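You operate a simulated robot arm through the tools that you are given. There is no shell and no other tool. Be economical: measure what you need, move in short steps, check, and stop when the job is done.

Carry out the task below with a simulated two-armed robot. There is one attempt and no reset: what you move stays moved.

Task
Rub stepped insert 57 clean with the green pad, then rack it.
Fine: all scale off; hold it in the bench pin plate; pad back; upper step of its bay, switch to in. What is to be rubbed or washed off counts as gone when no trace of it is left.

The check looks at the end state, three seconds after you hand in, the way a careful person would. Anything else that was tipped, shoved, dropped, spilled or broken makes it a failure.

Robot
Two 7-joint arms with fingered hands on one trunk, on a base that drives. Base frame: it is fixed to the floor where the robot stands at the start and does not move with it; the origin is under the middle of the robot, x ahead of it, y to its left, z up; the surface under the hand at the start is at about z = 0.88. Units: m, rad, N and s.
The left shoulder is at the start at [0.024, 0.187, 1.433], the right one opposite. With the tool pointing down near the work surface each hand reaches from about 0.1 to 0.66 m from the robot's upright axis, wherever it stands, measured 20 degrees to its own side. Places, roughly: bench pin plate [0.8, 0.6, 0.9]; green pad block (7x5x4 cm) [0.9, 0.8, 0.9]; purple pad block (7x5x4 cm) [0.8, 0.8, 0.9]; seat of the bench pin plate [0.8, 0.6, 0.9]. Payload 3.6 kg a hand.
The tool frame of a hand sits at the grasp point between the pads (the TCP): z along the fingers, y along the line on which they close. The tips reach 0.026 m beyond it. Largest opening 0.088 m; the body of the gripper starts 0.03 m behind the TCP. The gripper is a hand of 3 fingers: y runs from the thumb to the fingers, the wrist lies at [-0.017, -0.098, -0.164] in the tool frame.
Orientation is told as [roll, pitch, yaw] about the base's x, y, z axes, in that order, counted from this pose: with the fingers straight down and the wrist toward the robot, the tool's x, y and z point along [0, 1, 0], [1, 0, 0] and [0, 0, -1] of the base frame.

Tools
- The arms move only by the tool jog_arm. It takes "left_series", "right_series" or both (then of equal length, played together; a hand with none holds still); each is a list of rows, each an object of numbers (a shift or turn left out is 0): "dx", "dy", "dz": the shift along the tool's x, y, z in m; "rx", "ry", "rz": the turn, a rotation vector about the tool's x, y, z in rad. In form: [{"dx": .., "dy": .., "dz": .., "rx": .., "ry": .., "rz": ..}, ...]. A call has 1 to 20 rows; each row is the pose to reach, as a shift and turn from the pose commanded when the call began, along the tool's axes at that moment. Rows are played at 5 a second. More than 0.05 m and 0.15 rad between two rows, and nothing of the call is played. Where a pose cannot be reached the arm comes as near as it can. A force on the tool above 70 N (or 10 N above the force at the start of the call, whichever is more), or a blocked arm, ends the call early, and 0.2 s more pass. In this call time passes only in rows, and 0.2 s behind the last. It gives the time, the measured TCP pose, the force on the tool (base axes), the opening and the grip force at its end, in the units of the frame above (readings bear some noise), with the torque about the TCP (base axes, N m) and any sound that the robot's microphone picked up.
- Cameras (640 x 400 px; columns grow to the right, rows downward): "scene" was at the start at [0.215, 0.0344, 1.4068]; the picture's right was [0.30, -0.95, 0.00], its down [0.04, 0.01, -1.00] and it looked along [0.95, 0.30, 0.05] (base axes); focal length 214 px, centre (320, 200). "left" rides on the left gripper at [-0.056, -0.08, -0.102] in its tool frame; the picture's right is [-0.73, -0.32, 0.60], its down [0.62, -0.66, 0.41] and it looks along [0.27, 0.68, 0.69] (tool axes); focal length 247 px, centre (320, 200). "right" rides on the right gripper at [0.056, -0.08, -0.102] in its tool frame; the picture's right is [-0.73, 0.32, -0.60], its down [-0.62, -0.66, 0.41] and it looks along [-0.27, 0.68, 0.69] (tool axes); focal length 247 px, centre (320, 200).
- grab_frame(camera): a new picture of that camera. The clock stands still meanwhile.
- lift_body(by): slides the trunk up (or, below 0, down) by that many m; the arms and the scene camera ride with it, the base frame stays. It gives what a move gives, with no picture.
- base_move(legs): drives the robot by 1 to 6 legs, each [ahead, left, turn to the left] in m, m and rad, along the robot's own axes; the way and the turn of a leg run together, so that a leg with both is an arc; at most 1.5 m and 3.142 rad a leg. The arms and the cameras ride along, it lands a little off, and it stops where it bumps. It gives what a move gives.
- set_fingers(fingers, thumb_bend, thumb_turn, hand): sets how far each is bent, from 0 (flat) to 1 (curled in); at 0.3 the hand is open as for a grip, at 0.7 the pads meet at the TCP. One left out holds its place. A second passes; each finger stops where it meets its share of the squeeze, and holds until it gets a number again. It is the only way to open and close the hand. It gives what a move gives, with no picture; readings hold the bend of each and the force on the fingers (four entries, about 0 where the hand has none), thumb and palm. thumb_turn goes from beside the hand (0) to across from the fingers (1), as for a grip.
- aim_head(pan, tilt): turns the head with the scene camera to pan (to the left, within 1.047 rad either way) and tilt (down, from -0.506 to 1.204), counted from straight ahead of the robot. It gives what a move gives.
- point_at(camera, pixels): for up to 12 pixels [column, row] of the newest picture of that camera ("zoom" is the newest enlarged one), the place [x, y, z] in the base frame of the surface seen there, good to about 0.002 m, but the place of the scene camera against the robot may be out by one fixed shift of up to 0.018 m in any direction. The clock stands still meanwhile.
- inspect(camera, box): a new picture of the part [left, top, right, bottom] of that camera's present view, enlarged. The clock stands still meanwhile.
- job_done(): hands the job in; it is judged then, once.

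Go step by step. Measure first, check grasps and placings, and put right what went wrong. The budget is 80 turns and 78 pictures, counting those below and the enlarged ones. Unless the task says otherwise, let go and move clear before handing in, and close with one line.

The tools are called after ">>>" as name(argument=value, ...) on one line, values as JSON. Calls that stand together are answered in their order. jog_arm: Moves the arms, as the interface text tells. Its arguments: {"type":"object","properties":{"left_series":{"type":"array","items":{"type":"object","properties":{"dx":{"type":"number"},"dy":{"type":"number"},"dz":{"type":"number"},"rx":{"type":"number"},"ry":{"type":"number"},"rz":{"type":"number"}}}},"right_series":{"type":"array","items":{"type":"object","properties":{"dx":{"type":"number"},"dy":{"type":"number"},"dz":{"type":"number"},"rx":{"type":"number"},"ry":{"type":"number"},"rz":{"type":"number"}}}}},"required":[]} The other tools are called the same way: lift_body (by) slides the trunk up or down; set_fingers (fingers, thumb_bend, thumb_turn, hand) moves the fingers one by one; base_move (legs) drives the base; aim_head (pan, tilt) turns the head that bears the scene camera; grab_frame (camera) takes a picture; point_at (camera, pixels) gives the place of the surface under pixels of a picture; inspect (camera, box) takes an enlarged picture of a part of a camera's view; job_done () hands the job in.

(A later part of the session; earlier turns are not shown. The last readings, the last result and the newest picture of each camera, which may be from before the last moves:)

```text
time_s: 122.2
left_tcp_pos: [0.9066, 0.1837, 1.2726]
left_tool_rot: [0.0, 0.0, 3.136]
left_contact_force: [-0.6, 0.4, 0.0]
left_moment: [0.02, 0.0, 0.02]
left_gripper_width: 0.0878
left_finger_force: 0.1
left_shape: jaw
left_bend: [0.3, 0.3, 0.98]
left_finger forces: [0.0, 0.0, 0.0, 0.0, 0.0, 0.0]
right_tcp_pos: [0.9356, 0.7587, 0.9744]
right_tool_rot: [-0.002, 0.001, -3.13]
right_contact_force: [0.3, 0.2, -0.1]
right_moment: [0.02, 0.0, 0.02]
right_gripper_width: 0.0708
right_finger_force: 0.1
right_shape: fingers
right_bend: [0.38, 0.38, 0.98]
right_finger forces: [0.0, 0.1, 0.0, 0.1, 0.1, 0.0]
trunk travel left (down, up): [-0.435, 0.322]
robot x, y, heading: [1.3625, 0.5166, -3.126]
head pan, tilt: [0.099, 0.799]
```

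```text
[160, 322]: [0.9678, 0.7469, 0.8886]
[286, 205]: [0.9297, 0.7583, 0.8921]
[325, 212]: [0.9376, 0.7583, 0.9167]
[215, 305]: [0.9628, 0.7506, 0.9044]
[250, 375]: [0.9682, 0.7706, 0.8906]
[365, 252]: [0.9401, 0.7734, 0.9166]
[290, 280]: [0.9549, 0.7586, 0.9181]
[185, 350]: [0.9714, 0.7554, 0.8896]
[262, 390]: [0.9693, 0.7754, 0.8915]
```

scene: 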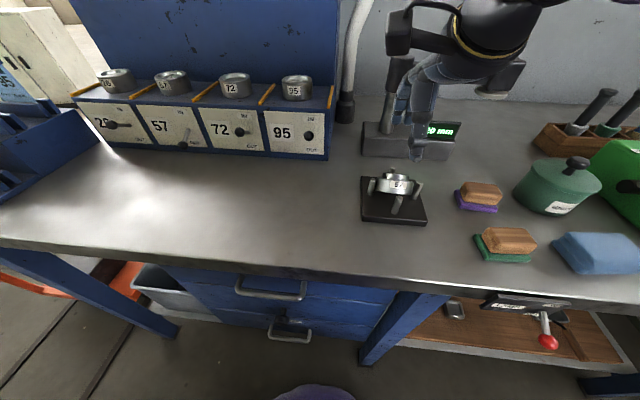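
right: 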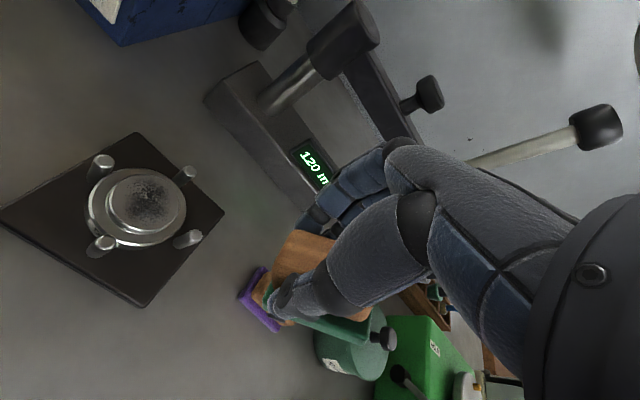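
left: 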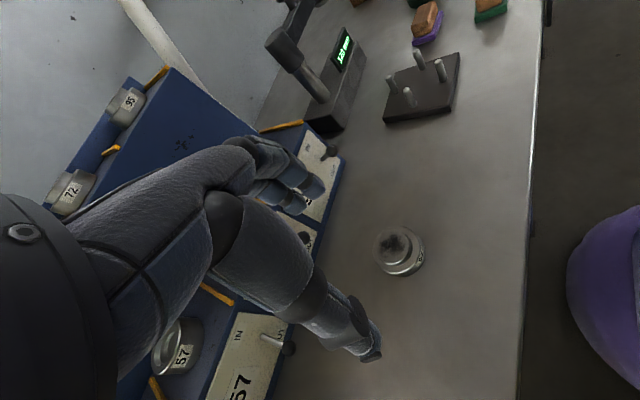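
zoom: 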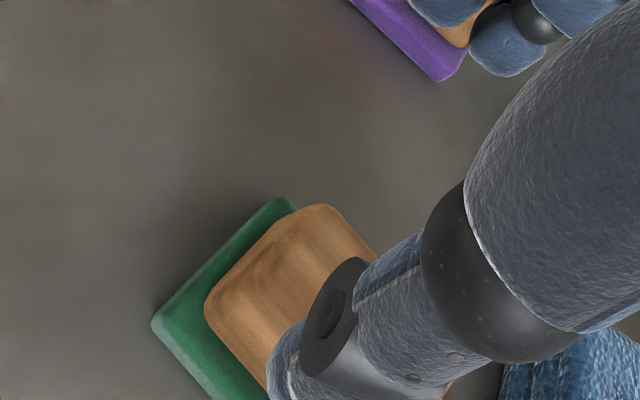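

Pad centre now ≈(0.954,0.785), turned ~10–15°, width ≈42 mm. Re-grip it there.

>>> jog_arm(right_series=[{"dx": -0.013, "dy": -0.009, "rz": 0.08}, {"dx": -0.0265, "dy": -0.0186, "rz": 0.17}, {"dx": -0.0265, "dy": -0.0186, "dz": 0.025, "rz": 0.17}, {"dx": -0.0265, "dy": -0.0186, "dz": 0.045, "rz": 0.17}, {"dx": -0.0265, "dy": -0.0186, "dz": 0.056, "rz": 0.17}, {"dx": -0.0265, "dy": -0.0186, "dz": 0.056, "rz": 0.17}])

>>> set_fingers(hand="right", fingers=0.66, thumb_bend=0.66)

>>> jog_arm(right_series=[{"dz": -0.03}, {"dz": -0.07}, {"dz": -0.1}])

>>> grab_frame(camera="right")

```text
time_s: 123.5
left_tcp_pos: [0.9057, 0.1843, 1.2736]
left_tool_rot: [0.0, 0.001, 3.137]
left_contact_force: [0.7, -0.6, 0.1]
left_moment: [-0.03, -0.01, -0.01]
left_gripper_width: 0.088
left_finger_force: 0.0
left_shape: jaw
left_bend: [0.3, 0.3, 0.98]
left_finger forces: [0.0, 0.1, 0.0, 0.0, 0.0, 0.0]
right_tcp_pos: [0.9541, 0.7869, 0.9195]
right_tool_rot: [-0.001, -0.002, 2.98]
right_contact_force: [-1.3, 0.6, 0.6]
right_moment: [-0.04, -0.03, -0.03]
right_gripper_width: 0.0713
right_finger_force: 0.2
right_shape: fingers
right_bend: [0.38, 0.38, 0.98]
right_finger forces: [0.1, 0.1, 0.0, 0.0, 0.0, 0.0]
trunk travel left (down, up): [-0.435, 0.322]
robot x, y, heading: [1.3548, 0.5195, -3.129]
head pan, tilt: [0.099, 0.799]
```

```text
time_s: 124.5
left_tcp_pos: [0.9058, 0.183, 1.2719]
left_tool_rot: [0.0, 0.0, 3.136]
left_contact_force: [-0.2, -0.3, -0.5]
left_moment: [-0.01, -0.01, -0.01]
left_gripper_width: 0.0877
left_finger_force: 0.1
left_shape: jaw
left_bend: [0.3, 0.3, 0.98]
left_finger forces: [0.0, 0.0, 0.1, 0.1, 0.0, 0.0]
right_tcp_pos: [0.9531, 0.7865, 0.9201]
right_tool_rot: [0.0, 0.001, 2.98]
right_contact_force: [-2.2, 0.8, 3.9]
right_moment: [0.0, 0.15, -0.01]
right_gripper_width: 0.0311
right_finger_force: 11.2
right_shape: fingers
right_bend: [0.59, 0.57, 0.97]
right_finger forces: [12.3, 1.5, 0.1, 0.0, 9.0, 0.0]
trunk travel left (down, up): [-0.435, 0.322]
robot x, y, heading: [1.3552, 0.5185, -3.133]
head pan, tilt: [0.099, 0.799]
```

```text
time_s: 125.3
left_tcp_pos: [0.9065, 0.1841, 1.2729]
left_tool_rot: [-0.001, -0.001, 3.138]
left_contact_force: [0.5, 1.1, 0.3]
left_moment: [0.03, 0.04, -0.01]
left_gripper_width: 0.0877
left_finger_force: 0.0
left_shape: jaw
left_bend: [0.3, 0.3, 0.98]
left_finger forces: [0.0, 0.0, 0.1, 0.1, 0.0, 0.1]
right_tcp_pos: [0.9537, 0.7872, 1.0192]
right_tool_rot: [-0.003, 0.003, 2.981]
right_contact_force: [-0.9, 0.0, -1.1]
right_moment: [-0.01, 0.03, -0.01]
right_gripper_width: 0.0306
right_finger_force: 10.0
right_shape: fingers
right_bend: [0.6, 0.57, 0.97]
right_finger forces: [8.9, 1.3, 0.0, 0.0, 9.3, 0.1]
trunk travel left (down, up): [-0.435, 0.322]
robot x, y, heading: [1.3579, 0.5187, -3.139]
head pan, tilt: [0.099, 0.799]
```

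```text
12 pictures are left
```

right: 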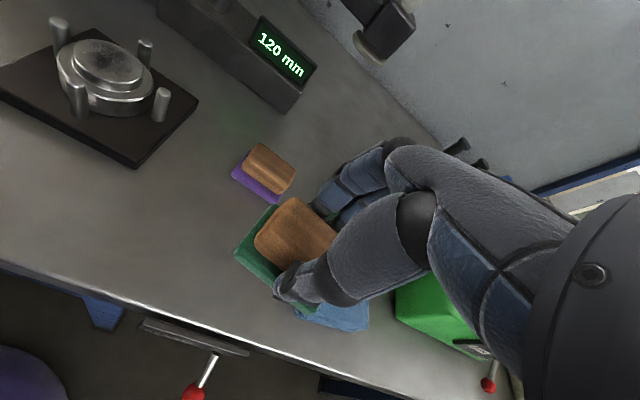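

Re-gripped. Checking the pad's attitude from this frame (free points).

>>> point_at(camera="right", pixels=[[237, 250], [277, 209], [290, 203], [262, 240], [275, 285], [295, 225], [320, 225], [280, 240], [305, 240], [300, 255], [300, 305], [320, 235]])

```text
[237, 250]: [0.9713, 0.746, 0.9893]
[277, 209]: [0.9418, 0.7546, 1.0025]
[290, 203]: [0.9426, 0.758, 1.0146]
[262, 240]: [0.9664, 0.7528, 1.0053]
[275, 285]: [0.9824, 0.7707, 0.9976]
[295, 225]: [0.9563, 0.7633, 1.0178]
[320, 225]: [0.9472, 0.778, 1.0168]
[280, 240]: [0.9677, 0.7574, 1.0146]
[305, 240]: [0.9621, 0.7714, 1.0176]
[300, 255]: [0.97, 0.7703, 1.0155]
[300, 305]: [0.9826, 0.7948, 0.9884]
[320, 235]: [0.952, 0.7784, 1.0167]
```

Pad is level in the grip, bottom ≈39 mm below TCP. I'll carry it over the insert with its long side on the diagonal between the pins.

>>> jog_arm(right_series=[{"dx": 0.0262, "dy": 0.0103, "dz": -0.011, "rz": -0.1336}, {"dx": 0.0524, "dy": 0.0206, "dz": -0.011, "rz": -0.2672}, {"dx": 0.0787, "dy": 0.0309, "dz": -0.011, "rz": -0.4009}, {"dx": 0.1049, "dy": 0.0412, "dz": -0.011, "rz": -0.5345}, {"dx": 0.1311, "dy": 0.0515, "dz": -0.011, "rz": -0.6681}, {"dx": 0.1573, "dy": 0.0618, "dz": -0.011, "rz": -0.8018}, {"dx": 0.1836, "dy": 0.0721, "dz": -0.011, "rz": -0.9354}, {"dx": 0.2098, "dy": 0.0824, "dz": -0.011, "rz": -1.069}, {"dx": 0.2098, "dy": 0.0824, "dz": -0.011, "rz": -1.069}])

>>> jog_arm(right_series=[{"rx": -0.12}, {"rx": -0.24}, {"rx": -0.24}])

```text
time_s: 127.3
left_tcp_pos: [0.9069, 0.1835, 1.2738]
left_tool_rot: [0.001, 0.001, 3.136]
left_contact_force: [1.1, 0.2, 0.2]
left_moment: [0.0, 0.02, 0.0]
left_gripper_width: 0.0878
left_finger_force: 0.0
left_shape: jaw
left_bend: [0.3, 0.3, 0.98]
left_finger forces: [0.0, 0.0, 0.0, 0.0, 0.1, 0.1]
right_tcp_pos: [0.8386, 0.5928, 1.0305]
right_tool_rot: [0.0, 0.002, -2.233]
right_contact_force: [-0.7, -0.4, -0.2]
right_moment: [-0.03, 0.01, 0.02]
right_gripper_width: 0.0306
right_finger_force: 9.7
right_shape: fingers
right_bend: [0.6, 0.57, 0.97]
right_finger forces: [8.7, 1.4, 0.0, 0.0, 9.5, 0.0]
trunk travel left (down, up): [-0.435, 0.322]
robot x, y, heading: [1.358, 0.5186, -3.136]
head pan, tilt: [0.099, 0.799]
```

```text
time_s: 128.2
left_tcp_pos: [0.907, 0.1826, 1.2726]
left_tool_rot: [-0.001, 0.001, 3.136]
left_contact_force: [0.7, 0.5, -0.9]
left_moment: [0.02, 0.01, -0.02]
left_gripper_width: 0.0875
left_finger_force: 0.0
left_shape: jaw
left_bend: [0.3, 0.3, 0.98]
left_finger forces: [0.0, 0.0, 0.0, 0.0, 0.1, 0.1]
right_tcp_pos: [0.8377, 0.5921, 1.0296]
right_tool_rot: [0.001, -0.239, -2.232]
right_contact_force: [-0.7, 0.7, -0.9]
right_moment: [0.03, 0.01, 0.03]
right_gripper_width: 0.0306
right_finger_force: 9.6
right_shape: fingers
right_bend: [0.6, 0.57, 0.97]
right_finger forces: [8.7, 1.3, 0.0, 0.0, 9.5, 0.0]
trunk travel left (down, up): [-0.435, 0.322]
robot x, y, heading: [1.3593, 0.5176, -3.134]
head pan, tilt: [0.099, 0.799]
```

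Tilt set (thumb side low). Descend to touch the boss.

>>> jog_arm(right_series=[{"dy": -0.0168, "dz": 0.0267}, {"dy": -0.0216, "dz": 0.0462}, {"dy": -0.0237, "dz": 0.0549}, {"dy": -0.0237, "dz": 0.0549}])

```text
time_s: 129.2
left_tcp_pos: [0.9073, 0.1834, 1.2723]
left_tool_rot: [0.0, 0.0, 3.138]
left_contact_force: [-0.2, -0.2, -0.6]
left_moment: [-0.02, 0.0, 0.04]
left_gripper_width: 0.0877
left_finger_force: 0.0
left_shape: jaw
left_bend: [0.3, 0.3, 0.98]
left_finger forces: [0.0, 0.0, 0.1, 0.0, 0.0, 0.1]
right_tcp_pos: [0.8441, 0.6, 0.9708]
right_tool_rot: [-0.002, -0.239, -2.232]
right_contact_force: [0.7, -1.1, 0.9]
right_moment: [0.02, 0.01, 0.02]
right_gripper_width: 0.0307
right_finger_force: 10.3
right_shape: fingers
right_bend: [0.6, 0.57, 0.97]
right_finger forces: [8.9, 2.1, 0.0, 0.0, 9.7, 0.0]
trunk travel left (down, up): [-0.435, 0.322]
robot x, y, heading: [1.3568, 0.5173, -3.13]
head pan, tilt: [0.099, 0.799]
```

Light contact. Pressing 3 mm more and scrubbing across the boss with along-edge offsets.

>>> jog_arm(right_series=[{"dy": -0.0007, "dz": 0.0029}, {"dy": -0.0085, "dz": 0.001}, {"dy": -0.0007, "dz": 0.0029}, {"dy": 0.0071, "dz": 0.0048}, {"dy": 0.0148, "dz": 0.0067}, {"dx": 0.004, "dy": 0.0071, "dz": 0.0048}, {"dx": 0.008, "dy": -0.0007, "dz": 0.0029}, {"dx": 0.008, "dy": -0.0085, "dz": 0.001}, {"dx": 0.008, "dy": -0.0007, "dz": 0.0029}, {"dx": 0.008, "dy": 0.0071, "dz": 0.0048}, {"dx": 0.004, "dy": 0.0148, "dz": 0.0067}, {"dx": -0.004, "dy": 0.0071, "dz": 0.0048}, {"dx": -0.008, "dy": -0.0007, "dz": 0.0029}, {"dx": -0.008, "dy": -0.0085, "dz": 0.001}, {"dx": -0.008, "dy": -0.0007, "dz": 0.0029}, {"dx": -0.008, "dy": 0.0071, "dz": 0.0048}, {"dx": -0.004, "dy": 0.0148, "dz": 0.0067}, {"dx": 0.0, "dy": 0.0071, "dz": 0.0048}, {"dx": 0.0, "dy": -0.0007, "dz": 0.0029}])

```text
time_s: 133.2
left_tcp_pos: [0.9071, 0.1827, 1.2737]
left_tool_rot: [0.001, -0.002, 3.136]
left_contact_force: [-0.2, -0.1, 0.9]
left_moment: [-0.01, 0.02, -0.01]
left_gripper_width: 0.0877
left_finger_force: 0.1
left_shape: jaw
left_bend: [0.3, 0.3, 0.98]
left_finger forces: [0.0, 0.1, 0.0, 0.0, 0.0, 0.0]
right_tcp_pos: [0.8467, 0.5975, 0.9683]
right_tool_rot: [-0.001, -0.239, -2.23]
right_contact_force: [1.1, -2.8, 10.2]
right_moment: [-0.12, 0.03, 0.04]
right_gripper_width: 0.0305
right_finger_force: 14.4
right_shape: fingers
right_bend: [0.59, 0.59, 0.98]
right_finger forces: [10.2, 6.9, 0.0, 0.0, 12.2, 0.0]
trunk travel left (down, up): [-0.435, 0.322]
robot x, y, heading: [1.3598, 0.5174, -3.138]
head pan, tilt: [0.099, 0.799]
```

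Contact held at ~10 N with a stable grip. Another scrub cycle, then raise and look.

>>> jog_arm(right_series=[{"dx": 0.004, "dy": -0.0078, "dz": -0.0019}, {"dx": 0.008, "dy": -0.0117, "dz": -0.0029}, {"dx": 0.008, "dy": -0.0039, "dz": -0.001}, {"dx": 0.008, "dy": 0.0039, "dz": 0.001}, {"dx": 0.008, "dy": 0.0117, "dz": 0.0029}, {"dx": 0.004, "dy": 0.0175, "dz": 0.0043}, {"dx": 0.0, "dy": 0.0097, "dz": 0.0024}, {"dx": 0.0, "dy": 0.0019, "dz": 0.0005}, {"dx": 0.0, "dy": -0.0058, "dz": -0.0014}, {"dx": 0.0, "dy": -0.0117, "dz": -0.0029}, {"dx": -0.004, "dy": -0.0039, "dz": -0.001}, {"dx": -0.004, "dy": 0.0039, "dz": 0.001}, {"dx": -0.004, "dy": 0.0117, "dz": 0.0029}, {"dx": -0.008, "dy": 0.0175, "dz": 0.0043}, {"dx": -0.008, "dy": 0.0097, "dz": 0.0024}, {"dx": -0.008, "dy": 0.0019, "dz": 0.0005}, {"dx": -0.008, "dy": -0.0058, "dz": -0.0014}, {"dx": -0.008, "dy": -0.0117, "dz": -0.0029}, {"dx": -0.004, "dy": -0.0039, "dz": -0.001}, {"dx": 0.0, "dy": 0.0, "dz": 0.0}])

>>> jog_arm(right_series=[{"dz": -0.03}, {"dx": -0.03, "dy": -0.02, "dz": -0.06}, {"dx": -0.06, "dy": -0.04, "dz": -0.06}, {"dx": -0.09, "dy": -0.06, "dz": -0.06}])

>>> inspect(camera="scene", box=[365, 165, 425, 215])

```text
time_s: 137.3
left_tcp_pos: [0.9072, 0.1826, 1.2728]
left_tool_rot: [-0.001, -0.003, 3.136]
left_contact_force: [-0.9, 0.1, 0.2]
left_moment: [-0.01, 0.02, 0.02]
left_gripper_width: 0.0876
left_finger_force: 0.0
left_shape: jaw
left_bend: [0.3, 0.3, 0.98]
left_finger forces: [0.0, 0.0, 0.0, 0.1, 0.1, 0.0]
right_tcp_pos: [0.8454, 0.6005, 0.9668]
right_tool_rot: [-0.001, -0.236, -2.235]
right_contact_force: [0.4, 3.6, 10.4]
right_moment: [0.1, -0.03, 0.06]
right_gripper_width: 0.0307
right_finger_force: 15.2
right_shape: fingers
right_bend: [0.6, 0.58, 0.97]
right_finger forces: [5.8, 7.7, 0.0, 0.0, 16.5, 0.0]
trunk travel left (down, up): [-0.435, 0.322]
robot x, y, heading: [1.3541, 0.5175, -3.128]
head pan, tilt: [0.099, 0.799]
```

```text
time_s: 138.3
left_tcp_pos: [0.908, 0.1866, 1.274]
left_tool_rot: [0.003, -0.002, 3.135]
left_contact_force: [0.1, -0.3, 0.4]
left_moment: [-0.02, 0.0, 0.03]
left_gripper_width: 0.0878
left_finger_force: 0.1
left_shape: jaw
left_bend: [0.3, 0.3, 0.98]
left_finger forces: [0.0, 0.0, 0.1, 0.0, 0.0, 0.0]
right_tcp_pos: [0.8192, 0.7131, 1.0134]
right_tool_rot: [0.002, -0.247, -2.233]
right_contact_force: [2.5, 4.2, -4.9]
right_moment: [-0.31, 0.21, 0.0]
right_gripper_width: 0.0297
right_finger_force: 9.4
right_shape: fingers
right_bend: [0.61, 0.58, 0.97]
right_finger forces: [5.3, 3.4, 0.1, 0.0, 9.8, 0.1]
right hand out of reach, approached as far as the arm can: row 3
trunk travel left (down, up): [-0.435, 0.322]
robot x, y, heading: [1.3606, 0.5146, -3.133]
head pan, tilt: [0.099, 0.799]
```

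```text
8.00 times, centred on (395, 190) of scene
```

zoom: 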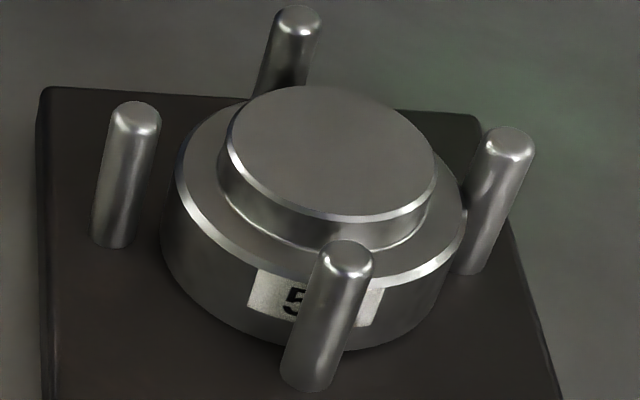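

The boss face is clean with no trace. But the hand reads a 5 N side load and −0.31 Nm near (0.819,0.713); I'll look at the scene at once.

>>> grab_frame(camera="scene")

```text
10 pictures are left
```

scene: 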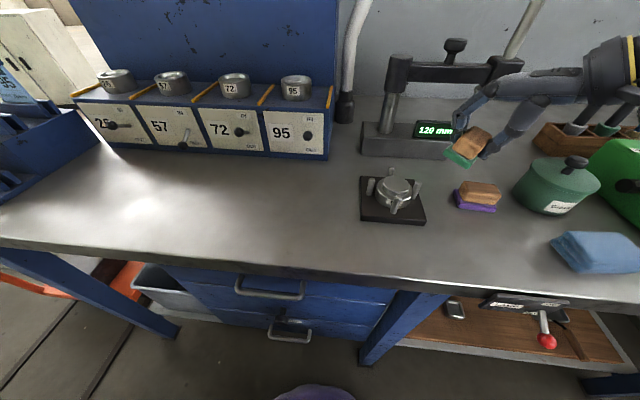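

The gauge hasn't visibly moved (still "120 mm"), but the knuckles are likely touching its probe from below. I'll drop 12 mm and withdraw straight toward the robot.

>>> jog_arm(right_series=[{"dy": -0.0029, "dz": 0.0117}, {"dx": 0.0236, "dy": -0.0209, "dz": 0.0073}, {"dx": 0.0473, "dy": -0.0388, "dz": 0.0029}, {"dx": 0.0788, "dy": -0.0627, "dz": -0.003}, {"dx": 0.0788, "dy": -0.0627, "dz": -0.003}])

```text
time_s: 139.6
left_tcp_pos: [0.9062, 0.1828, 1.2719]
left_tool_rot: [0.001, 0.001, 3.136]
left_contact_force: [-0.7, 0.9, 0.4]
left_moment: [0.01, 0.01, -0.01]
left_gripper_width: 0.0879
left_finger_force: 0.0
left_shape: jaw
left_bend: [0.3, 0.3, 0.98]
left_finger forces: [0.0, 0.0, 0.0, 0.0, 0.0, 0.0]
right_tcp_pos: [0.918, 0.711, 1.001]
right_tool_rot: [-0.002, -0.237, -2.233]
right_contact_force: [-0.3, -0.9, 0.3]
right_moment: [0.02, 0.0, 0.01]
right_gripper_width: 0.0297
right_finger_force: 9.2
right_shape: fingers
right_bend: [0.61, 0.58, 0.97]
right_finger forces: [5.4, 3.2, 0.0, 0.0, 9.5, 0.0]
trunk travel left (down, up): [-0.435, 0.322]
robot x, y, heading: [1.3598, 0.5174, -3.133]
head pan, tilt: [0.099, 0.799]
```

Free again (≈0 N). Untilt, then turn square and bring the pad over its home spot.

>>> jog_arm(right_series=[{"rx": 0.12}, {"rx": 0.24}, {"rx": 0.24}])

>>> jog_arm(right_series=[{"dx": -0.0033, "dy": -0.0078, "rz": 0.131}, {"dx": -0.0067, "dy": -0.0155, "rz": 0.262}, {"dx": -0.01, "dy": -0.0233, "rz": 0.393}, {"dx": -0.0133, "dy": -0.0311, "rz": 0.525}, {"dx": -0.0167, "dy": -0.0388, "rz": 0.656}, {"dx": -0.02, "dy": -0.0466, "rz": 0.787}, {"dx": -0.02, "dy": -0.0466, "rz": 0.787}])

>>> jog_arm(right_series=[{"dz": 0.03}, {"dz": 0.055}, {"dz": 0.068}, {"dz": 0.076}, {"dz": 0.08}])

```text
time_s: 140.3
left_tcp_pos: [0.9066, 0.1836, 1.2726]
left_tool_rot: [0.0, 0.001, 3.137]
left_contact_force: [-0.3, 0.3, -0.1]
left_moment: [0.0, 0.0, -0.05]
left_gripper_width: 0.0878
left_finger_force: 0.1
left_shape: jaw
left_bend: [0.3, 0.3, 0.98]
left_finger forces: [0.0, 0.0, 0.0, 0.1, 0.0, 0.0]
right_tcp_pos: [0.918, 0.7127, 1.0003]
right_tool_rot: [0.0, 0.003, -2.236]
right_contact_force: [0.3, -0.7, 0.0]
right_moment: [0.01, -0.03, 0.01]
right_gripper_width: 0.0297
right_finger_force: 9.1
right_shape: fingers
right_bend: [0.61, 0.58, 0.97]
right_finger forces: [5.6, 3.3, 0.1, 0.0, 9.2, 0.0]
trunk travel left (down, up): [-0.435, 0.322]
robot x, y, heading: [1.356, 0.5172, -3.132]
head pan, tilt: [0.099, 0.799]
```

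```text
time_s: 141.9
left_tcp_pos: [0.9072, 0.1836, 1.2713]
left_tool_rot: [0.001, 0.001, 3.136]
left_contact_force: [0.5, -0.4, -0.7]
left_moment: [-0.01, -0.01, -0.01]
left_gripper_width: 0.0881
left_finger_force: 0.0
left_shape: jaw
left_bend: [0.3, 0.3, 0.98]
left_finger forces: [0.0, 0.1, 0.0, 0.1, 0.1, 0.1]
right_tcp_pos: [0.9303, 0.761, 1.0005]
right_tool_rot: [-0.001, 0.0, -3.024]
right_contact_force: [-0.1, 0.2, -0.4]
right_moment: [0.04, 0.0, 0.04]
right_gripper_width: 0.0297
right_finger_force: 8.8
right_shape: fingers
right_bend: [0.61, 0.58, 0.97]
right_finger forces: [5.4, 3.3, 0.0, 0.1, 9.0, 0.0]
trunk travel left (down, up): [-0.435, 0.322]
robot x, y, heading: [1.3569, 0.5174, -3.137]
head pan, tilt: [0.099, 0.799]
```

```text
time_s: 143.2
left_tcp_pos: [0.9064, 0.1828, 1.2726]
left_tool_rot: [0.0, 0.001, 3.137]
left_contact_force: [0.2, 0.4, -0.1]
left_moment: [-0.01, 0.04, -0.01]
left_gripper_width: 0.0874
left_finger_force: 0.1
left_shape: jaw
left_bend: [0.3, 0.3, 0.98]
left_finger forces: [0.0, 0.1, 0.1, 0.1, 0.1, 0.0]
right_tcp_pos: [0.932, 0.7614, 0.921]
right_tool_rot: [-0.002, -0.002, -3.019]
right_contact_force: [-0.1, 1.0, 1.7]
right_moment: [-0.01, 0.0, 0.01]
right_gripper_width: 0.0297
right_finger_force: 9.8
right_shape: fingers
right_bend: [0.61, 0.58, 0.97]
right_finger forces: [5.8, 3.4, 0.0, 0.0, 10.1, 0.0]
trunk travel left (down, up): [-0.435, 0.322]
robot x, y, heading: [1.3574, 0.5209, -3.133]
head pan, tilt: [0.099, 0.799]
```

Pad is down. Release, lift, and take one picture to confirm.

>>> set_fingers(hand="right", fingers=0.36, thumb_bend=0.36)

>>> jog_arm(right_series=[{"dz": -0.04}, {"dz": -0.08}, {"dz": -0.11}, {"dx": 0.0245, "dy": 0.0168, "dz": -0.11, "rz": -0.112}, {"dx": 0.049, "dy": 0.0335, "dz": -0.11, "rz": -0.224}, {"dx": 0.0735, "dy": 0.0503, "dz": -0.11, "rz": -0.337}, {"dx": 0.098, "dy": 0.067, "dz": -0.11, "rz": -0.449}, {"dx": 0.1225, "dy": 0.0838, "dz": -0.11, "rz": -0.561}, {"dx": 0.147, "dy": 0.1005, "dz": -0.11, "rz": -0.673}, {"dx": 0.147, "dy": 0.1005, "dz": -0.11, "rz": -0.673}])

>>> grab_frame(camera="scene")

```text
time_s: 144.2
left_tcp_pos: [0.9063, 0.1828, 1.2724]
left_tool_rot: [0.0, 0.0, 3.136]
left_contact_force: [0.7, -0.6, 0.3]
left_moment: [-0.03, 0.01, -0.01]
left_gripper_width: 0.0876
left_finger_force: 0.0
left_shape: jaw
left_bend: [0.3, 0.3, 0.98]
left_finger forces: [0.0, 0.1, 0.1, 0.0, 0.0, 0.0]
right_tcp_pos: [0.9302, 0.7623, 0.9203]
right_tool_rot: [-0.003, 0.0, -3.021]
right_contact_force: [0.6, -0.9, 0.0]
right_moment: [0.01, -0.01, -0.02]
right_gripper_width: 0.075
right_finger_force: 0.0
right_shape: fingers
right_bend: [0.36, 0.36, 0.97]
right_finger forces: [0.1, 0.1, 0.0, 0.0, 0.0, 0.0]
trunk travel left (down, up): [-0.435, 0.322]
robot x, y, heading: [1.3576, 0.5177, -3.135]
head pan, tilt: [0.099, 0.799]
```

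```text
time_s: 146.3
left_tcp_pos: [0.907, 0.1833, 1.2731]
left_tool_rot: [0.0, 0.0, 3.138]
left_contact_force: [0.3, 0.0, -0.7]
left_moment: [-0.04, 0.01, 0.03]
left_gripper_width: 0.0879
left_finger_force: 0.1
left_shape: jaw
left_bend: [0.3, 0.3, 0.98]
left_finger forces: [0.0, 0.1, 0.0, 0.0, 0.1, 0.1]
right_tcp_pos: [0.8513, 0.6031, 1.0292]
right_tool_rot: [-0.001, 0.001, -2.345]
right_contact_force: [-0.6, -0.8, -0.1]
right_moment: [0.04, 0.03, 0.0]
right_gripper_width: 0.075
right_finger_force: 0.1
right_shape: fingers
right_bend: [0.36, 0.36, 0.97]
right_finger forces: [0.0, 0.0, 0.0, 0.0, 0.1, 0.1]
trunk travel left (down, up): [-0.435, 0.322]
robot x, y, heading: [1.3581, 0.5189, -3.136]
head pan, tilt: [0.099, 0.799]
```

```text
9 pictures are left
```

scene: 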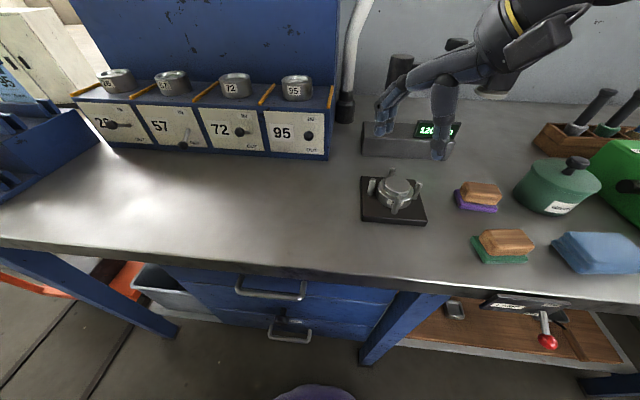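

Pad is back where it was and the scene is tidy. Now open fully and descend diagonally between the pins to grip the insert deeper than before.

>>> set_fingers(hand="right", fingers=0.3, thumb_bend=0.3)

>>> jog_arm(right_series=[{"dz": 0.04}, {"dz": 0.07}, {"dz": 0.09}, {"dz": 0.1}, {"dz": 0.105}, {"dz": 0.105}])

>>> set_fingers(hand="right", fingers=0.55, thumb_bend=0.55)

```text
time_s: 147.3
left_tcp_pos: [0.9076, 0.1838, 1.2715]
left_tool_rot: [0.0, 0.001, 3.136]
left_contact_force: [0.6, -1.0, -0.3]
left_moment: [-0.03, -0.03, -0.01]
left_gripper_width: 0.0878
left_finger_force: 0.0
left_shape: jaw
left_bend: [0.3, 0.3, 0.98]
left_finger forces: [0.0, 0.0, 0.0, 0.0, 0.0, 0.1]
right_tcp_pos: [0.8497, 0.6043, 1.0288]
right_tool_rot: [-0.001, 0.002, -2.348]
right_contact_force: [-0.3, -1.0, 0.2]
right_moment: [0.0, 0.0, 0.01]
right_gripper_width: 0.0883
right_finger_force: 0.0
right_shape: fingers
right_bend: [0.3, 0.3, 0.97]
right_finger forces: [0.1, 0.1, 0.2, 0.0, 0.0, 0.0]
trunk travel left (down, up): [-0.435, 0.322]
robot x, y, heading: [1.358, 0.5155, -3.134]
head pan, tilt: [0.099, 0.799]
```

```text
time_s: 148.8
left_tcp_pos: [0.9066, 0.1831, 1.2722]
left_tool_rot: [0.0, 0.001, 3.136]
left_contact_force: [0.0, -0.1, 0.2]
left_moment: [0.0, 0.01, -0.02]
left_gripper_width: 0.0877
left_finger_force: 0.0
left_shape: jaw
left_bend: [0.3, 0.3, 0.98]
left_finger forces: [0.1, 0.1, 0.0, 0.1, 0.0, 0.0]
right_tcp_pos: [0.8495, 0.6043, 0.9244]
right_tool_rot: [-0.002, 0.002, -2.348]
right_contact_force: [-0.4, 0.1, 0.2]
right_moment: [0.0, -0.04, 0.02]
right_gripper_width: 0.0883
right_finger_force: 0.1
right_shape: fingers
right_bend: [0.3, 0.3, 0.97]
right_finger forces: [0.0, 0.1, 0.0, 0.1, 0.1, 0.1]
trunk travel left (down, up): [-0.435, 0.322]
robot x, y, heading: [1.358, 0.5163, -3.128]
head pan, tilt: [0.099, 0.799]
```

```text
time_s: 149.8
left_tcp_pos: [0.9068, 0.1827, 1.273]
left_tool_rot: [-0.001, 0.001, 3.136]
left_contact_force: [-0.3, 0.4, 0.4]
left_moment: [0.02, 0.0, 0.01]
left_gripper_width: 0.0881
left_finger_force: 0.1
left_shape: jaw
left_bend: [0.3, 0.3, 0.98]
left_finger forces: [0.0, 0.0, 0.0, 0.1, 0.0, 0.0]
right_tcp_pos: [0.85, 0.6034, 0.9259]
right_tool_rot: [-0.002, -0.001, -2.347]
right_contact_force: [-1.4, -0.7, 2.3]
right_moment: [-0.17, 0.21, 0.02]
right_gripper_width: 0.0564
right_finger_force: 12.6
right_shape: fingers
right_bend: [0.47, 0.46, 0.96]
right_finger forces: [2.9, 11.3, 0.0, 0.1, 10.6, 0.1]
trunk travel left (down, up): [-0.435, 0.322]
robot x, y, heading: [1.3557, 0.5193, -3.132]
head pan, tilt: [0.099, 0.799]
```

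Grip is firm (12 N). Lift the insert clear, and query bench edge, drawer handles and rack points from the last scene frame for the approach.

>>> jog_arm(right_series=[{"dz": -0.02}, {"dz": -0.05}, {"dz": -0.09}, {"dz": -0.13}, {"dz": -0.17}])

>>> point_at(camera="scene", pixels=[[270, 297], [290, 335], [240, 285], [300, 280], [200, 255], [300, 300], [545, 325], [183, 142], [188, 128], [237, 132], [114, 125], [307, 135]])

```text
time_s: 150.9
left_tcp_pos: [0.9064, 0.1837, 1.2725]
left_tool_rot: [0.0, 0.0, 3.135]
left_contact_force: [0.1, 0.0, 0.0]
left_moment: [-0.01, 0.0, 0.02]
left_gripper_width: 0.088
left_finger_force: 0.0
left_shape: jaw
left_bend: [0.3, 0.3, 0.98]
left_finger forces: [0.0, 0.0, 0.1, 0.1, 0.0, 0.0]
right_tcp_pos: [0.8488, 0.6036, 1.0946]
right_tool_rot: [0.0, 0.002, -2.348]
right_contact_force: [0.9, -0.6, -6.0]
right_moment: [-0.05, -0.02, -0.01]
right_gripper_width: 0.0558
right_finger_force: 11.2
right_shape: fingers
right_bend: [0.48, 0.47, 0.96]
right_finger forces: [1.6, 9.7, 0.0, 0.0, 11.1, 0.0]
trunk travel left (down, up): [-0.435, 0.322]
robot x, y, heading: [1.3598, 0.5168, -3.129]
head pan, tilt: [0.099, 0.799]
```

```text
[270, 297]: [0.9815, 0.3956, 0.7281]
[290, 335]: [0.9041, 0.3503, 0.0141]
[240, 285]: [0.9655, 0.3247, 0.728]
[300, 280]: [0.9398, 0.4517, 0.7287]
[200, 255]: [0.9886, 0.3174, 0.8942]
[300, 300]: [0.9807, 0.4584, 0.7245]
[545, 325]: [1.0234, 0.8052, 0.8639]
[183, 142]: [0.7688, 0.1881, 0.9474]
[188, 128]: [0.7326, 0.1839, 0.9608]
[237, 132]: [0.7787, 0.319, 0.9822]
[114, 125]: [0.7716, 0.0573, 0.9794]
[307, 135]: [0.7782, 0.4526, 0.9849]
```

Handles don't protrude past the bench edge (x≈0.993), so robot x≥1.295 is safe. Raise the trunk, then drive sideways to bay 57 and a little closer.

>>> lift_body(by=0.16)

>>> base_move(legs=[[0, 0.47, 0], [0.06, 0, 0]])

>>> grab_frame(camera="right")

```text
time_s: 152.8
left_tcp_pos: [0.9055, 0.1838, 1.433]
left_tool_rot: [0.001, 0.001, 3.137]
left_contact_force: [0.5, -0.3, -0.4]
left_moment: [-0.01, 0.03, 0.0]
left_gripper_width: 0.088
left_finger_force: 0.1
left_shape: jaw
left_bend: [0.3, 0.3, 0.98]
left_finger forces: [0.0, 0.0, 0.1, 0.1, 0.1, 0.1]
right_tcp_pos: [0.8483, 0.6022, 1.2554]
right_tool_rot: [-0.001, 0.001, -2.348]
right_contact_force: [-0.1, 0.1, -6.5]
right_moment: [-0.02, 0.01, -0.01]
right_gripper_width: 0.0556
right_finger_force: 11.0
right_shape: fingers
right_bend: [0.48, 0.47, 0.96]
right_finger forces: [1.6, 9.8, 0.0, 0.0, 11.1, 0.0]
trunk travel left (down, up): [-0.595, 0.162]
robot x, y, heading: [1.3536, 0.5177, -3.131]
head pan, tilt: [0.099, 0.799]
```

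```text
time_s: 156.2
left_tcp_pos: [0.8502, -0.289, 1.4326]
left_tool_rot: [0.001, 0.0, 3.138]
left_contact_force: [0.3, -0.5, 0.6]
left_moment: [0.04, 0.01, 0.02]
left_gripper_width: 0.0877
left_finger_force: 0.0
left_shape: jaw
left_bend: [0.3, 0.3, 0.98]
left_finger forces: [0.0, 0.0, 0.0, 0.0, 0.1, 0.1]
right_tcp_pos: [0.7918, 0.1317, 1.2552]
right_tool_rot: [0.001, 0.0, -2.344]
right_contact_force: [-1.0, -0.7, -6.6]
right_moment: [0.01, -0.02, -0.02]
right_gripper_width: 0.0557
right_finger_force: 11.4
right_shape: fingers
right_bend: [0.48, 0.47, 0.96]
right_finger forces: [1.6, 9.9, 0.0, 0.0, 11.1, 0.1]
trunk travel left (down, up): [-0.595, 0.162]
robot x, y, heading: [1.2995, 0.0452, -3.128]
head pan, tilt: [0.099, 0.799]
```

```text
8 pictures are left
```

right: 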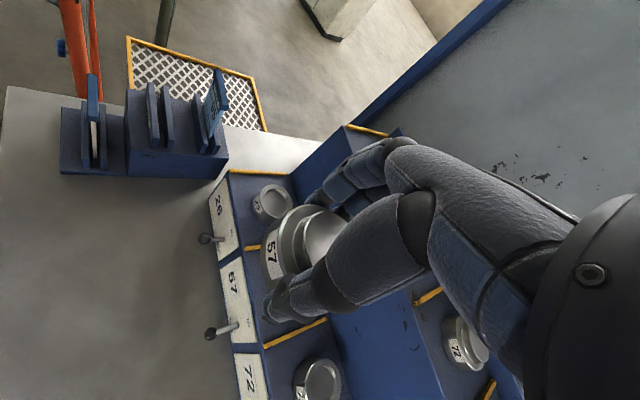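

I'll measure the upper 72 insert, dividers and step from this frame.

>>> point_at(camera="right", pixels=[[430, 297], [441, 290], [418, 305], [480, 350], [462, 325], [450, 330], [435, 315], [370, 131], [210, 333], [230, 327], [425, 330], [295, 333]])

```text
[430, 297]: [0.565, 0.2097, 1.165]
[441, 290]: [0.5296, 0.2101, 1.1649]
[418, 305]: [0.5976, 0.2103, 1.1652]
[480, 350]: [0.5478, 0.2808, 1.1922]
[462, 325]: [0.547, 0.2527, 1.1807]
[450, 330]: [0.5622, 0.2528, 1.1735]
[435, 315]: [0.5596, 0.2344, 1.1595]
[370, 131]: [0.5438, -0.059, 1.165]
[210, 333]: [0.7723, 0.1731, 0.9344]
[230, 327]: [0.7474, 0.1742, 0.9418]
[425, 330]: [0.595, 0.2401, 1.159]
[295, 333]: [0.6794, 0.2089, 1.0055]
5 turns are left
```

Step z≈1.160; bay 57 lies between dividers y=0.076 and 0.210, so target (0.562,0.143). Few turns remain, so I'll chain: turn the hand squarer while raising it, lower the trunk for reach, nudge the base, and extend over the step.

>>> jog_arm(right_series=[{"dz": -0.018, "rz": 0.12}, {"dz": -0.036, "rz": 0.24}, {"dz": -0.054, "rz": 0.36}, {"dz": -0.072, "rz": 0.48}, {"dz": -0.09, "rz": 0.6}, {"dz": -0.09, "rz": 0.6}])

>>> lift_body(by=-0.08)

>>> base_move(legs=[[0.012, 0, 0]])

>>> jog_arm(right_series=[{"dx": -0.009, "dy": 0.0353}, {"dx": -0.0179, "dy": 0.0706}, {"dx": -0.0269, "dy": 0.1058}, {"dx": -0.0359, "dy": 0.1411, "dz": 0.01}, {"dx": -0.0448, "dy": 0.1764, "dz": 0.025}, {"dx": -0.0538, "dy": 0.2117, "dz": 0.038}, {"dx": -0.0538, "dy": 0.2117, "dz": 0.038}])

>>> grab_frame(camera="right")

>>> point_at(camera="right", pixels=[[265, 260], [280, 230], [290, 215], [300, 250], [320, 225], [300, 225], [430, 300], [240, 300], [270, 330], [210, 250]])

```text
time_s: 157.6
left_tcp_pos: [0.8528, -0.2884, 1.4334]
left_tool_rot: [-0.001, 0.001, 3.137]
left_contact_force: [0.7, 0.3, 0.4]
left_moment: [0.02, -0.02, 0.02]
left_gripper_width: 0.0878
left_finger_force: 0.2
left_shape: jaw
left_bend: [0.3, 0.3, 0.98]
left_finger forces: [0.1, 0.1, 0.1, 0.0, 0.0, 0.0]
right_tcp_pos: [0.7934, 0.1321, 1.3453]
right_tool_rot: [-0.002, 0.002, -2.947]
right_contact_force: [-0.1, 0.6, -5.9]
right_moment: [-0.01, 0.03, -0.04]
right_gripper_width: 0.0553
right_finger_force: 11.1
right_shape: fingers
right_bend: [0.48, 0.47, 0.96]
right_finger forces: [1.7, 9.6, 0.0, 0.0, 11.2, 0.0]
trunk travel left (down, up): [-0.595, 0.162]
robot x, y, heading: [1.3033, 0.0434, -3.133]
head pan, tilt: [0.099, 0.799]
```

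```text
time_s: 158.7
left_tcp_pos: [0.8519, -0.2894, 1.354]
left_tool_rot: [0.0, -0.002, 3.139]
left_contact_force: [-0.7, 0.1, -0.4]
left_moment: [0.0, 0.01, -0.01]
left_gripper_width: 0.0877
left_finger_force: 0.0
left_shape: jaw
left_bend: [0.3, 0.3, 0.98]
left_finger forces: [0.0, 0.0, 0.1, 0.0, 0.0, 0.0]
right_tcp_pos: [0.7933, 0.1312, 1.2654]
right_tool_rot: [-0.002, 0.001, -2.944]
right_contact_force: [0.2, 0.7, -6.7]
right_moment: [-0.03, -0.01, 0.01]
right_gripper_width: 0.0558
right_finger_force: 11.1
right_shape: fingers
right_bend: [0.48, 0.47, 0.96]
right_finger forces: [1.7, 9.7, 0.1, 0.0, 11.1, 0.0]
trunk travel left (down, up): [-0.515, 0.242]
robot x, y, heading: [1.3004, 0.0445, -3.132]
head pan, tilt: [0.099, 0.799]
```

```text
time_s: 159.5
left_tcp_pos: [0.8407, -0.2891, 1.3526]
left_tool_rot: [0.001, -0.004, 3.137]
left_contact_force: [-0.1, 1.3, -0.4]
left_moment: [-0.01, 0.03, 0.02]
left_gripper_width: 0.0877
left_finger_force: 0.0
left_shape: jaw
left_bend: [0.3, 0.3, 0.98]
left_finger forces: [0.1, 0.0, 0.0, 0.1, 0.1, 0.1]
right_tcp_pos: [0.7819, 0.1314, 1.2659]
right_tool_rot: [-0.002, 0.0, -2.945]
right_contact_force: [-0.6, 0.0, -6.0]
right_moment: [0.03, 0.0, -0.02]
right_gripper_width: 0.0558
right_finger_force: 11.2
right_shape: fingers
right_bend: [0.48, 0.47, 0.96]
right_finger forces: [1.6, 9.6, 0.0, 0.1, 11.0, 0.1]
trunk travel left (down, up): [-0.515, 0.242]
robot x, y, heading: [1.289, 0.0439, -3.13]
head pan, tilt: [0.099, 0.799]
```

```text
time_s: 161.1
left_tcp_pos: [0.8371, -0.2841, 1.3547]
left_tool_rot: [0.005, 0.001, 3.138]
left_contact_force: [-0.5, -0.3, 0.5]
left_moment: [0.0, 0.02, 0.0]
left_gripper_width: 0.0879
left_finger_force: 0.0
left_shape: jaw
left_bend: [0.3, 0.3, 0.98]
left_finger forces: [0.0, 0.0, 0.0, 0.0, 0.0, 0.0]
right_tcp_pos: [0.5746, 0.1493, 1.2291]
right_tool_rot: [0.002, 0.003, -2.948]
right_contact_force: [0.1, 0.8, -6.0]
right_moment: [-0.08, 0.02, 0.02]
right_gripper_width: 0.056
right_finger_force: 10.7
right_shape: fingers
right_bend: [0.49, 0.46, 0.96]
right_finger forces: [1.5, 9.3, 0.0, 0.0, 9.9, 0.0]
right hand out of reach, approached as far as the arm can: row 6, 7
trunk travel left (down, up): [-0.515, 0.242]
robot x, y, heading: [1.2942, 0.0473, -3.128]
head pan, tilt: [0.099, 0.799]
```

```text
7 pictures are left
```

right: 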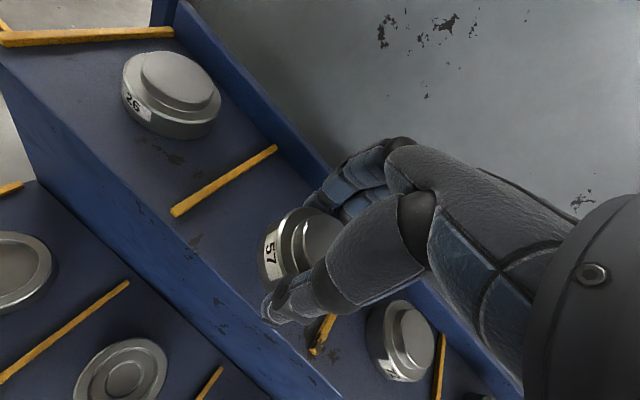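

```text
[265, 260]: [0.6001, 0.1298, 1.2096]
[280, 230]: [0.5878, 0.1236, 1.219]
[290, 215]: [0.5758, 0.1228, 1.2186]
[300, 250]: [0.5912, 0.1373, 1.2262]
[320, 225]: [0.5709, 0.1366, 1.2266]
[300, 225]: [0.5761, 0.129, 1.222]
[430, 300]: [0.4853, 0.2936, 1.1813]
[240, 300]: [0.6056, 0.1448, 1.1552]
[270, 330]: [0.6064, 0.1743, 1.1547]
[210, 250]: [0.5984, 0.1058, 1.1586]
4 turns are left
```

The insert is over bay 57 (bottom ≈1.198) but ~12 mm short in x. I'll nudge the base 14 mm, lower, release, back out, look, and set the hand pitched forward (thumb low) ready to lift the lever.

>>> base_move(legs=[[0.014, 0, 0]])

>>> jog_arm(right_series=[{"dz": 0.015}, {"dz": 0.028}, {"dz": 0.036}, {"dz": 0.036}])

>>> set_fingers(hand="right", fingers=0.38, thumb_bend=0.36)

>>> jog_arm(right_series=[{"dz": -0.03}, {"dz": -0.065}, {"dy": -0.04, "dz": -0.065}, {"dy": -0.08, "dz": -0.065}, {"dy": -0.12, "dz": -0.065}, {"dy": -0.16, "dz": -0.065}, {"dy": -0.2, "dz": -0.065}])

>>> jog_arm(right_series=[{"dx": 0.0115, "dy": -0.0327, "rz": 0.06}, {"dx": 0.023, "dy": -0.0655, "rz": 0.12}, {"dx": 0.0344, "dy": -0.0982, "rz": 0.185}, {"dx": 0.0344, "dy": -0.0982, "rz": 0.185}])

>>> set_fingers(hand="right", fingers=0.0, thumb_bend=0.3)

>>> jog_arm(right_series=[{"dz": 0.024, "rx": -0.1375}, {"dz": 0.048, "rx": -0.275}, {"dz": 0.072, "rx": -0.4125}, {"dz": 0.096, "rx": -0.55}, {"dz": 0.12, "rx": -0.6875}, {"dz": 0.144, "rx": -0.825}, {"dz": 0.168, "rx": -0.9625}, {"dz": 0.19, "rx": -1.1}, {"dz": 0.19, "rx": -1.1}])

>>> aim_head(pan=-0.1, tilt=0.55)

>>> grab_frame(camera="scene")

>>> grab_frame(camera="right")

```text
time_s: 161.8
left_tcp_pos: [0.8258, -0.2911, 1.354]
left_tool_rot: [0.001, -0.003, 3.139]
left_contact_force: [1.1, -0.2, -0.3]
left_moment: [-0.02, -0.01, -0.02]
left_gripper_width: 0.0877
left_finger_force: 0.1
left_shape: jaw
left_bend: [0.3, 0.3, 0.98]
left_finger forces: [0.1, 0.1, 0.1, 0.0, 0.0, 0.1]
right_tcp_pos: [0.5637, 0.1412, 1.2323]
right_tool_rot: [-0.002, -0.001, -2.945]
right_contact_force: [-0.6, 0.1, -5.7]
right_moment: [0.0, 0.0, -0.02]
right_gripper_width: 0.0559
right_finger_force: 10.4
right_shape: fingers
right_bend: [0.49, 0.46, 0.96]
right_finger forces: [1.8, 9.0, 0.0, 0.1, 9.9, 0.1]
trunk travel left (down, up): [-0.515, 0.242]
robot x, y, heading: [1.2722, 0.0445, -3.124]
head pan, tilt: [0.099, 0.799]
```

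```text
time_s: 162.8
left_tcp_pos: [0.8254, -0.2893, 1.3532]
left_tool_rot: [0.0, -0.001, 3.138]
left_contact_force: [0.8, -0.2, -0.3]
left_moment: [-0.02, -0.02, -0.03]
left_gripper_width: 0.0879
left_finger_force: 0.0
left_shape: jaw
left_bend: [0.3, 0.3, 0.98]
left_finger forces: [0.0, 0.0, 0.1, 0.0, 0.1, 0.0]
right_tcp_pos: [0.5635, 0.1422, 1.1953]
right_tool_rot: [-0.002, -0.001, -2.943]
right_contact_force: [0.7, -0.8, 1.7]
right_moment: [0.01, 0.19, 0.01]
right_gripper_width: 0.0559
right_finger_force: 10.7
right_shape: fingers
right_bend: [0.49, 0.46, 0.96]
right_finger forces: [1.7, 9.0, 0.1, 0.0, 11.3, 0.0]
trunk travel left (down, up): [-0.515, 0.242]
robot x, y, heading: [1.2755, 0.0517, -3.128]
head pan, tilt: [0.099, 0.799]
```

```text
time_s: 163.8
left_tcp_pos: [0.8252, -0.2897, 1.3534]
left_tool_rot: [-0.001, -0.003, 3.138]
left_contact_force: [0.5, -0.5, -0.6]
left_moment: [0.02, 0.0, -0.01]
left_gripper_width: 0.0877
left_finger_force: 0.0
left_shape: jaw
left_bend: [0.3, 0.3, 0.98]
left_finger forces: [0.0, 0.1, 0.1, 0.0, 0.0, 0.0]
right_tcp_pos: [0.5639, 0.1428, 1.1933]
right_tool_rot: [-0.002, -0.002, -2.944]
right_contact_force: [0.3, -0.4, 0.4]
right_moment: [-0.01, 0.01, 0.02]
right_gripper_width: 0.073
right_finger_force: 0.0
right_shape: fingers
right_bend: [0.38, 0.36, 0.97]
right_finger forces: [0.0, 0.0, 0.0, 0.0, 0.1, 0.1]
trunk travel left (down, up): [-0.515, 0.242]
robot x, y, heading: [1.2736, 0.0484, -3.127]
head pan, tilt: [0.099, 0.799]
```

```text
time_s: 165.4
left_tcp_pos: [0.8267, -0.2894, 1.3547]
left_tool_rot: [0.001, 0.0, 3.137]
left_contact_force: [1.1, 0.3, 0.1]
left_moment: [0.01, 0.03, 0.02]
left_gripper_width: 0.0878
left_finger_force: 0.0
left_shape: jaw
left_bend: [0.3, 0.3, 0.98]
left_finger forces: [0.0, 0.0, 0.1, 0.1, 0.1, 0.0]
right_tcp_pos: [0.7611, 0.1825, 1.261]
right_tool_rot: [-0.001, -0.001, -2.945]
right_contact_force: [0.2, 0.5, 0.3]
right_moment: [-0.01, 0.01, 0.01]
right_gripper_width: 0.0731
right_finger_force: 0.0
right_shape: fingers
right_bend: [0.38, 0.36, 0.98]
right_finger forces: [0.0, 0.0, 0.1, 0.0, 0.0, 0.0]
trunk travel left (down, up): [-0.515, 0.242]
robot x, y, heading: [1.2707, 0.047, -3.13]
head pan, tilt: [0.099, 0.799]
```

```text
time_s: 166.4
left_tcp_pos: [0.8263, -0.2885, 1.3525]
left_tool_rot: [0.0, -0.001, 3.138]
left_contact_force: [1.2, 0.5, -0.2]
left_moment: [-0.04, 0.01, 0.03]
left_gripper_width: 0.0878
left_finger_force: 0.1
left_shape: jaw
left_bend: [0.3, 0.3, 0.98]
left_finger forces: [0.1, 0.1, 0.0, 0.0, 0.0, 0.1]
right_tcp_pos: [0.8608, 0.1673, 1.2588]
right_tool_rot: [-0.002, 0.001, -3.129]
right_contact_force: [0.0, -0.2, 0.4]
right_moment: [0.01, -0.02, 0.03]
right_gripper_width: 0.073
right_finger_force: 0.0
right_shape: fingers
right_bend: [0.38, 0.36, 0.98]
right_finger forces: [0.0, 0.0, 0.0, 0.0, 0.0, 0.1]
trunk travel left (down, up): [-0.515, 0.242]
robot x, y, heading: [1.2756, 0.0442, -3.127]
head pan, tilt: [0.099, 0.799]
```

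```text
time_s: 167.4
left_tcp_pos: [0.8253, -0.2881, 1.3537]
left_tool_rot: [0.0, -0.001, 3.137]
left_contact_force: [0.2, -0.8, -0.4]
left_moment: [-0.01, -0.02, -0.01]
left_gripper_width: 0.0876
left_finger_force: 0.2
left_shape: jaw
left_bend: [0.3, 0.3, 0.98]
left_finger forces: [0.0, 0.0, 0.1, 0.0, 0.1, 0.0]
right_tcp_pos: [0.8605, 0.1674, 1.2597]
right_tool_rot: [-0.003, 0.0, -3.129]
right_contact_force: [0.0, 1.7, -0.4]
right_moment: [0.02, 0.02, 0.0]
right_gripper_width: 0.1271
right_finger_force: 0.1
right_shape: fingers
right_bend: [0.0, 0.3, 0.98]
right_finger forces: [0.0, 0.0, 0.2, 0.1, 0.0, 0.1]
trunk travel left (down, up): [-0.515, 0.242]
robot x, y, heading: [1.2741, 0.0482, -3.124]
head pan, tilt: [0.099, 0.799]
```

```text
time_s: 169.4
left_tcp_pos: [0.8264, -0.2885, 1.3533]
left_tool_rot: [0.003, -0.002, 3.137]
left_contact_force: [0.5, -0.4, 0.6]
left_moment: [0.0, 0.03, 0.01]
left_gripper_width: 0.0876
left_finger_force: 0.1
left_shape: jaw
left_bend: [0.3, 0.3, 0.98]
left_finger forces: [0.0, 0.0, 0.1, 0.1, 0.1, 0.0]
right_tcp_pos: [0.8179, 0.0462, 1.1697]
right_tool_rot: [-0.002, -1.098, -3.131]
right_contact_force: [0.3, 1.2, -0.1]
right_moment: [0.03, -0.01, 0.0]
right_gripper_width: 0.1272
right_finger_force: 0.2
right_shape: fingers
right_bend: [0.0, 0.3, 0.98]
right_finger forces: [0.0, 0.0, 0.1, 0.0, 0.1, 0.1]
right hand out of reach, approached as far as the arm can: row 4, 5, 6, 7, 8, 9
trunk travel left (down, up): [-0.515, 0.242]
robot x, y, heading: [1.2755, 0.0467, -3.132]
head pan, tilt: [0.099, 0.799]
```

```text
time_s: 170.2
left_tcp_pos: [0.8256, -0.2893, 1.3533]
left_tool_rot: [-0.001, -0.001, 3.139]
left_contact_force: [-0.8, 0.7, -0.6]
left_moment: [-0.01, -0.01, 0.02]
left_gripper_width: 0.0878
left_finger_force: 0.0
left_shape: jaw
left_bend: [0.3, 0.3, 0.98]
left_finger forces: [0.0, 0.1, 0.0, 0.1, 0.0, 0.0]
right_tcp_pos: [0.818, 0.0461, 1.1682]
right_tool_rot: [-0.002, -1.094, -3.131]
right_contact_force: [-0.8, 0.3, -1.3]
right_moment: [0.0, 0.04, -0.02]
right_gripper_width: 0.1274
right_finger_force: 0.1
right_shape: fingers
right_bend: [0.0, 0.3, 0.98]
right_finger forces: [0.0, 0.0, 0.0, 0.0, 0.0, 0.0]
trunk travel left (down, up): [-0.515, 0.242]
robot x, y, heading: [1.2761, 0.0432, -3.13]
head pan, tilt: [-0.099, 0.55]
```

```text
6 pictures are left
```

scene: 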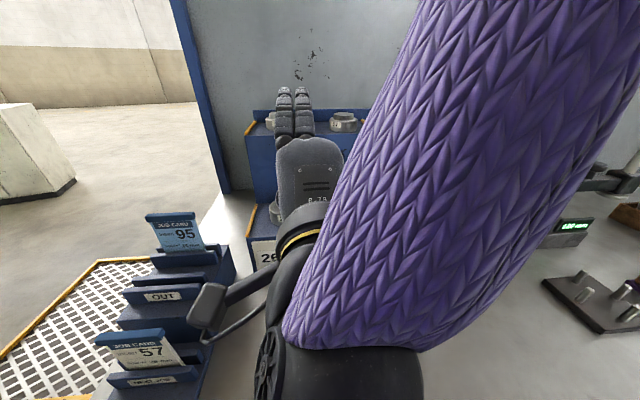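

```text
5 pictures are left
3 turns are left
```

right: 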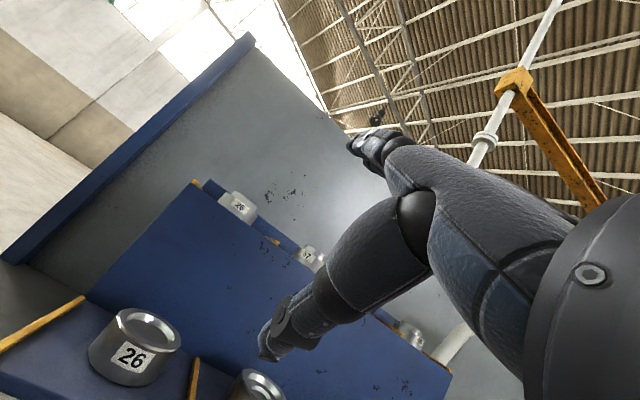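

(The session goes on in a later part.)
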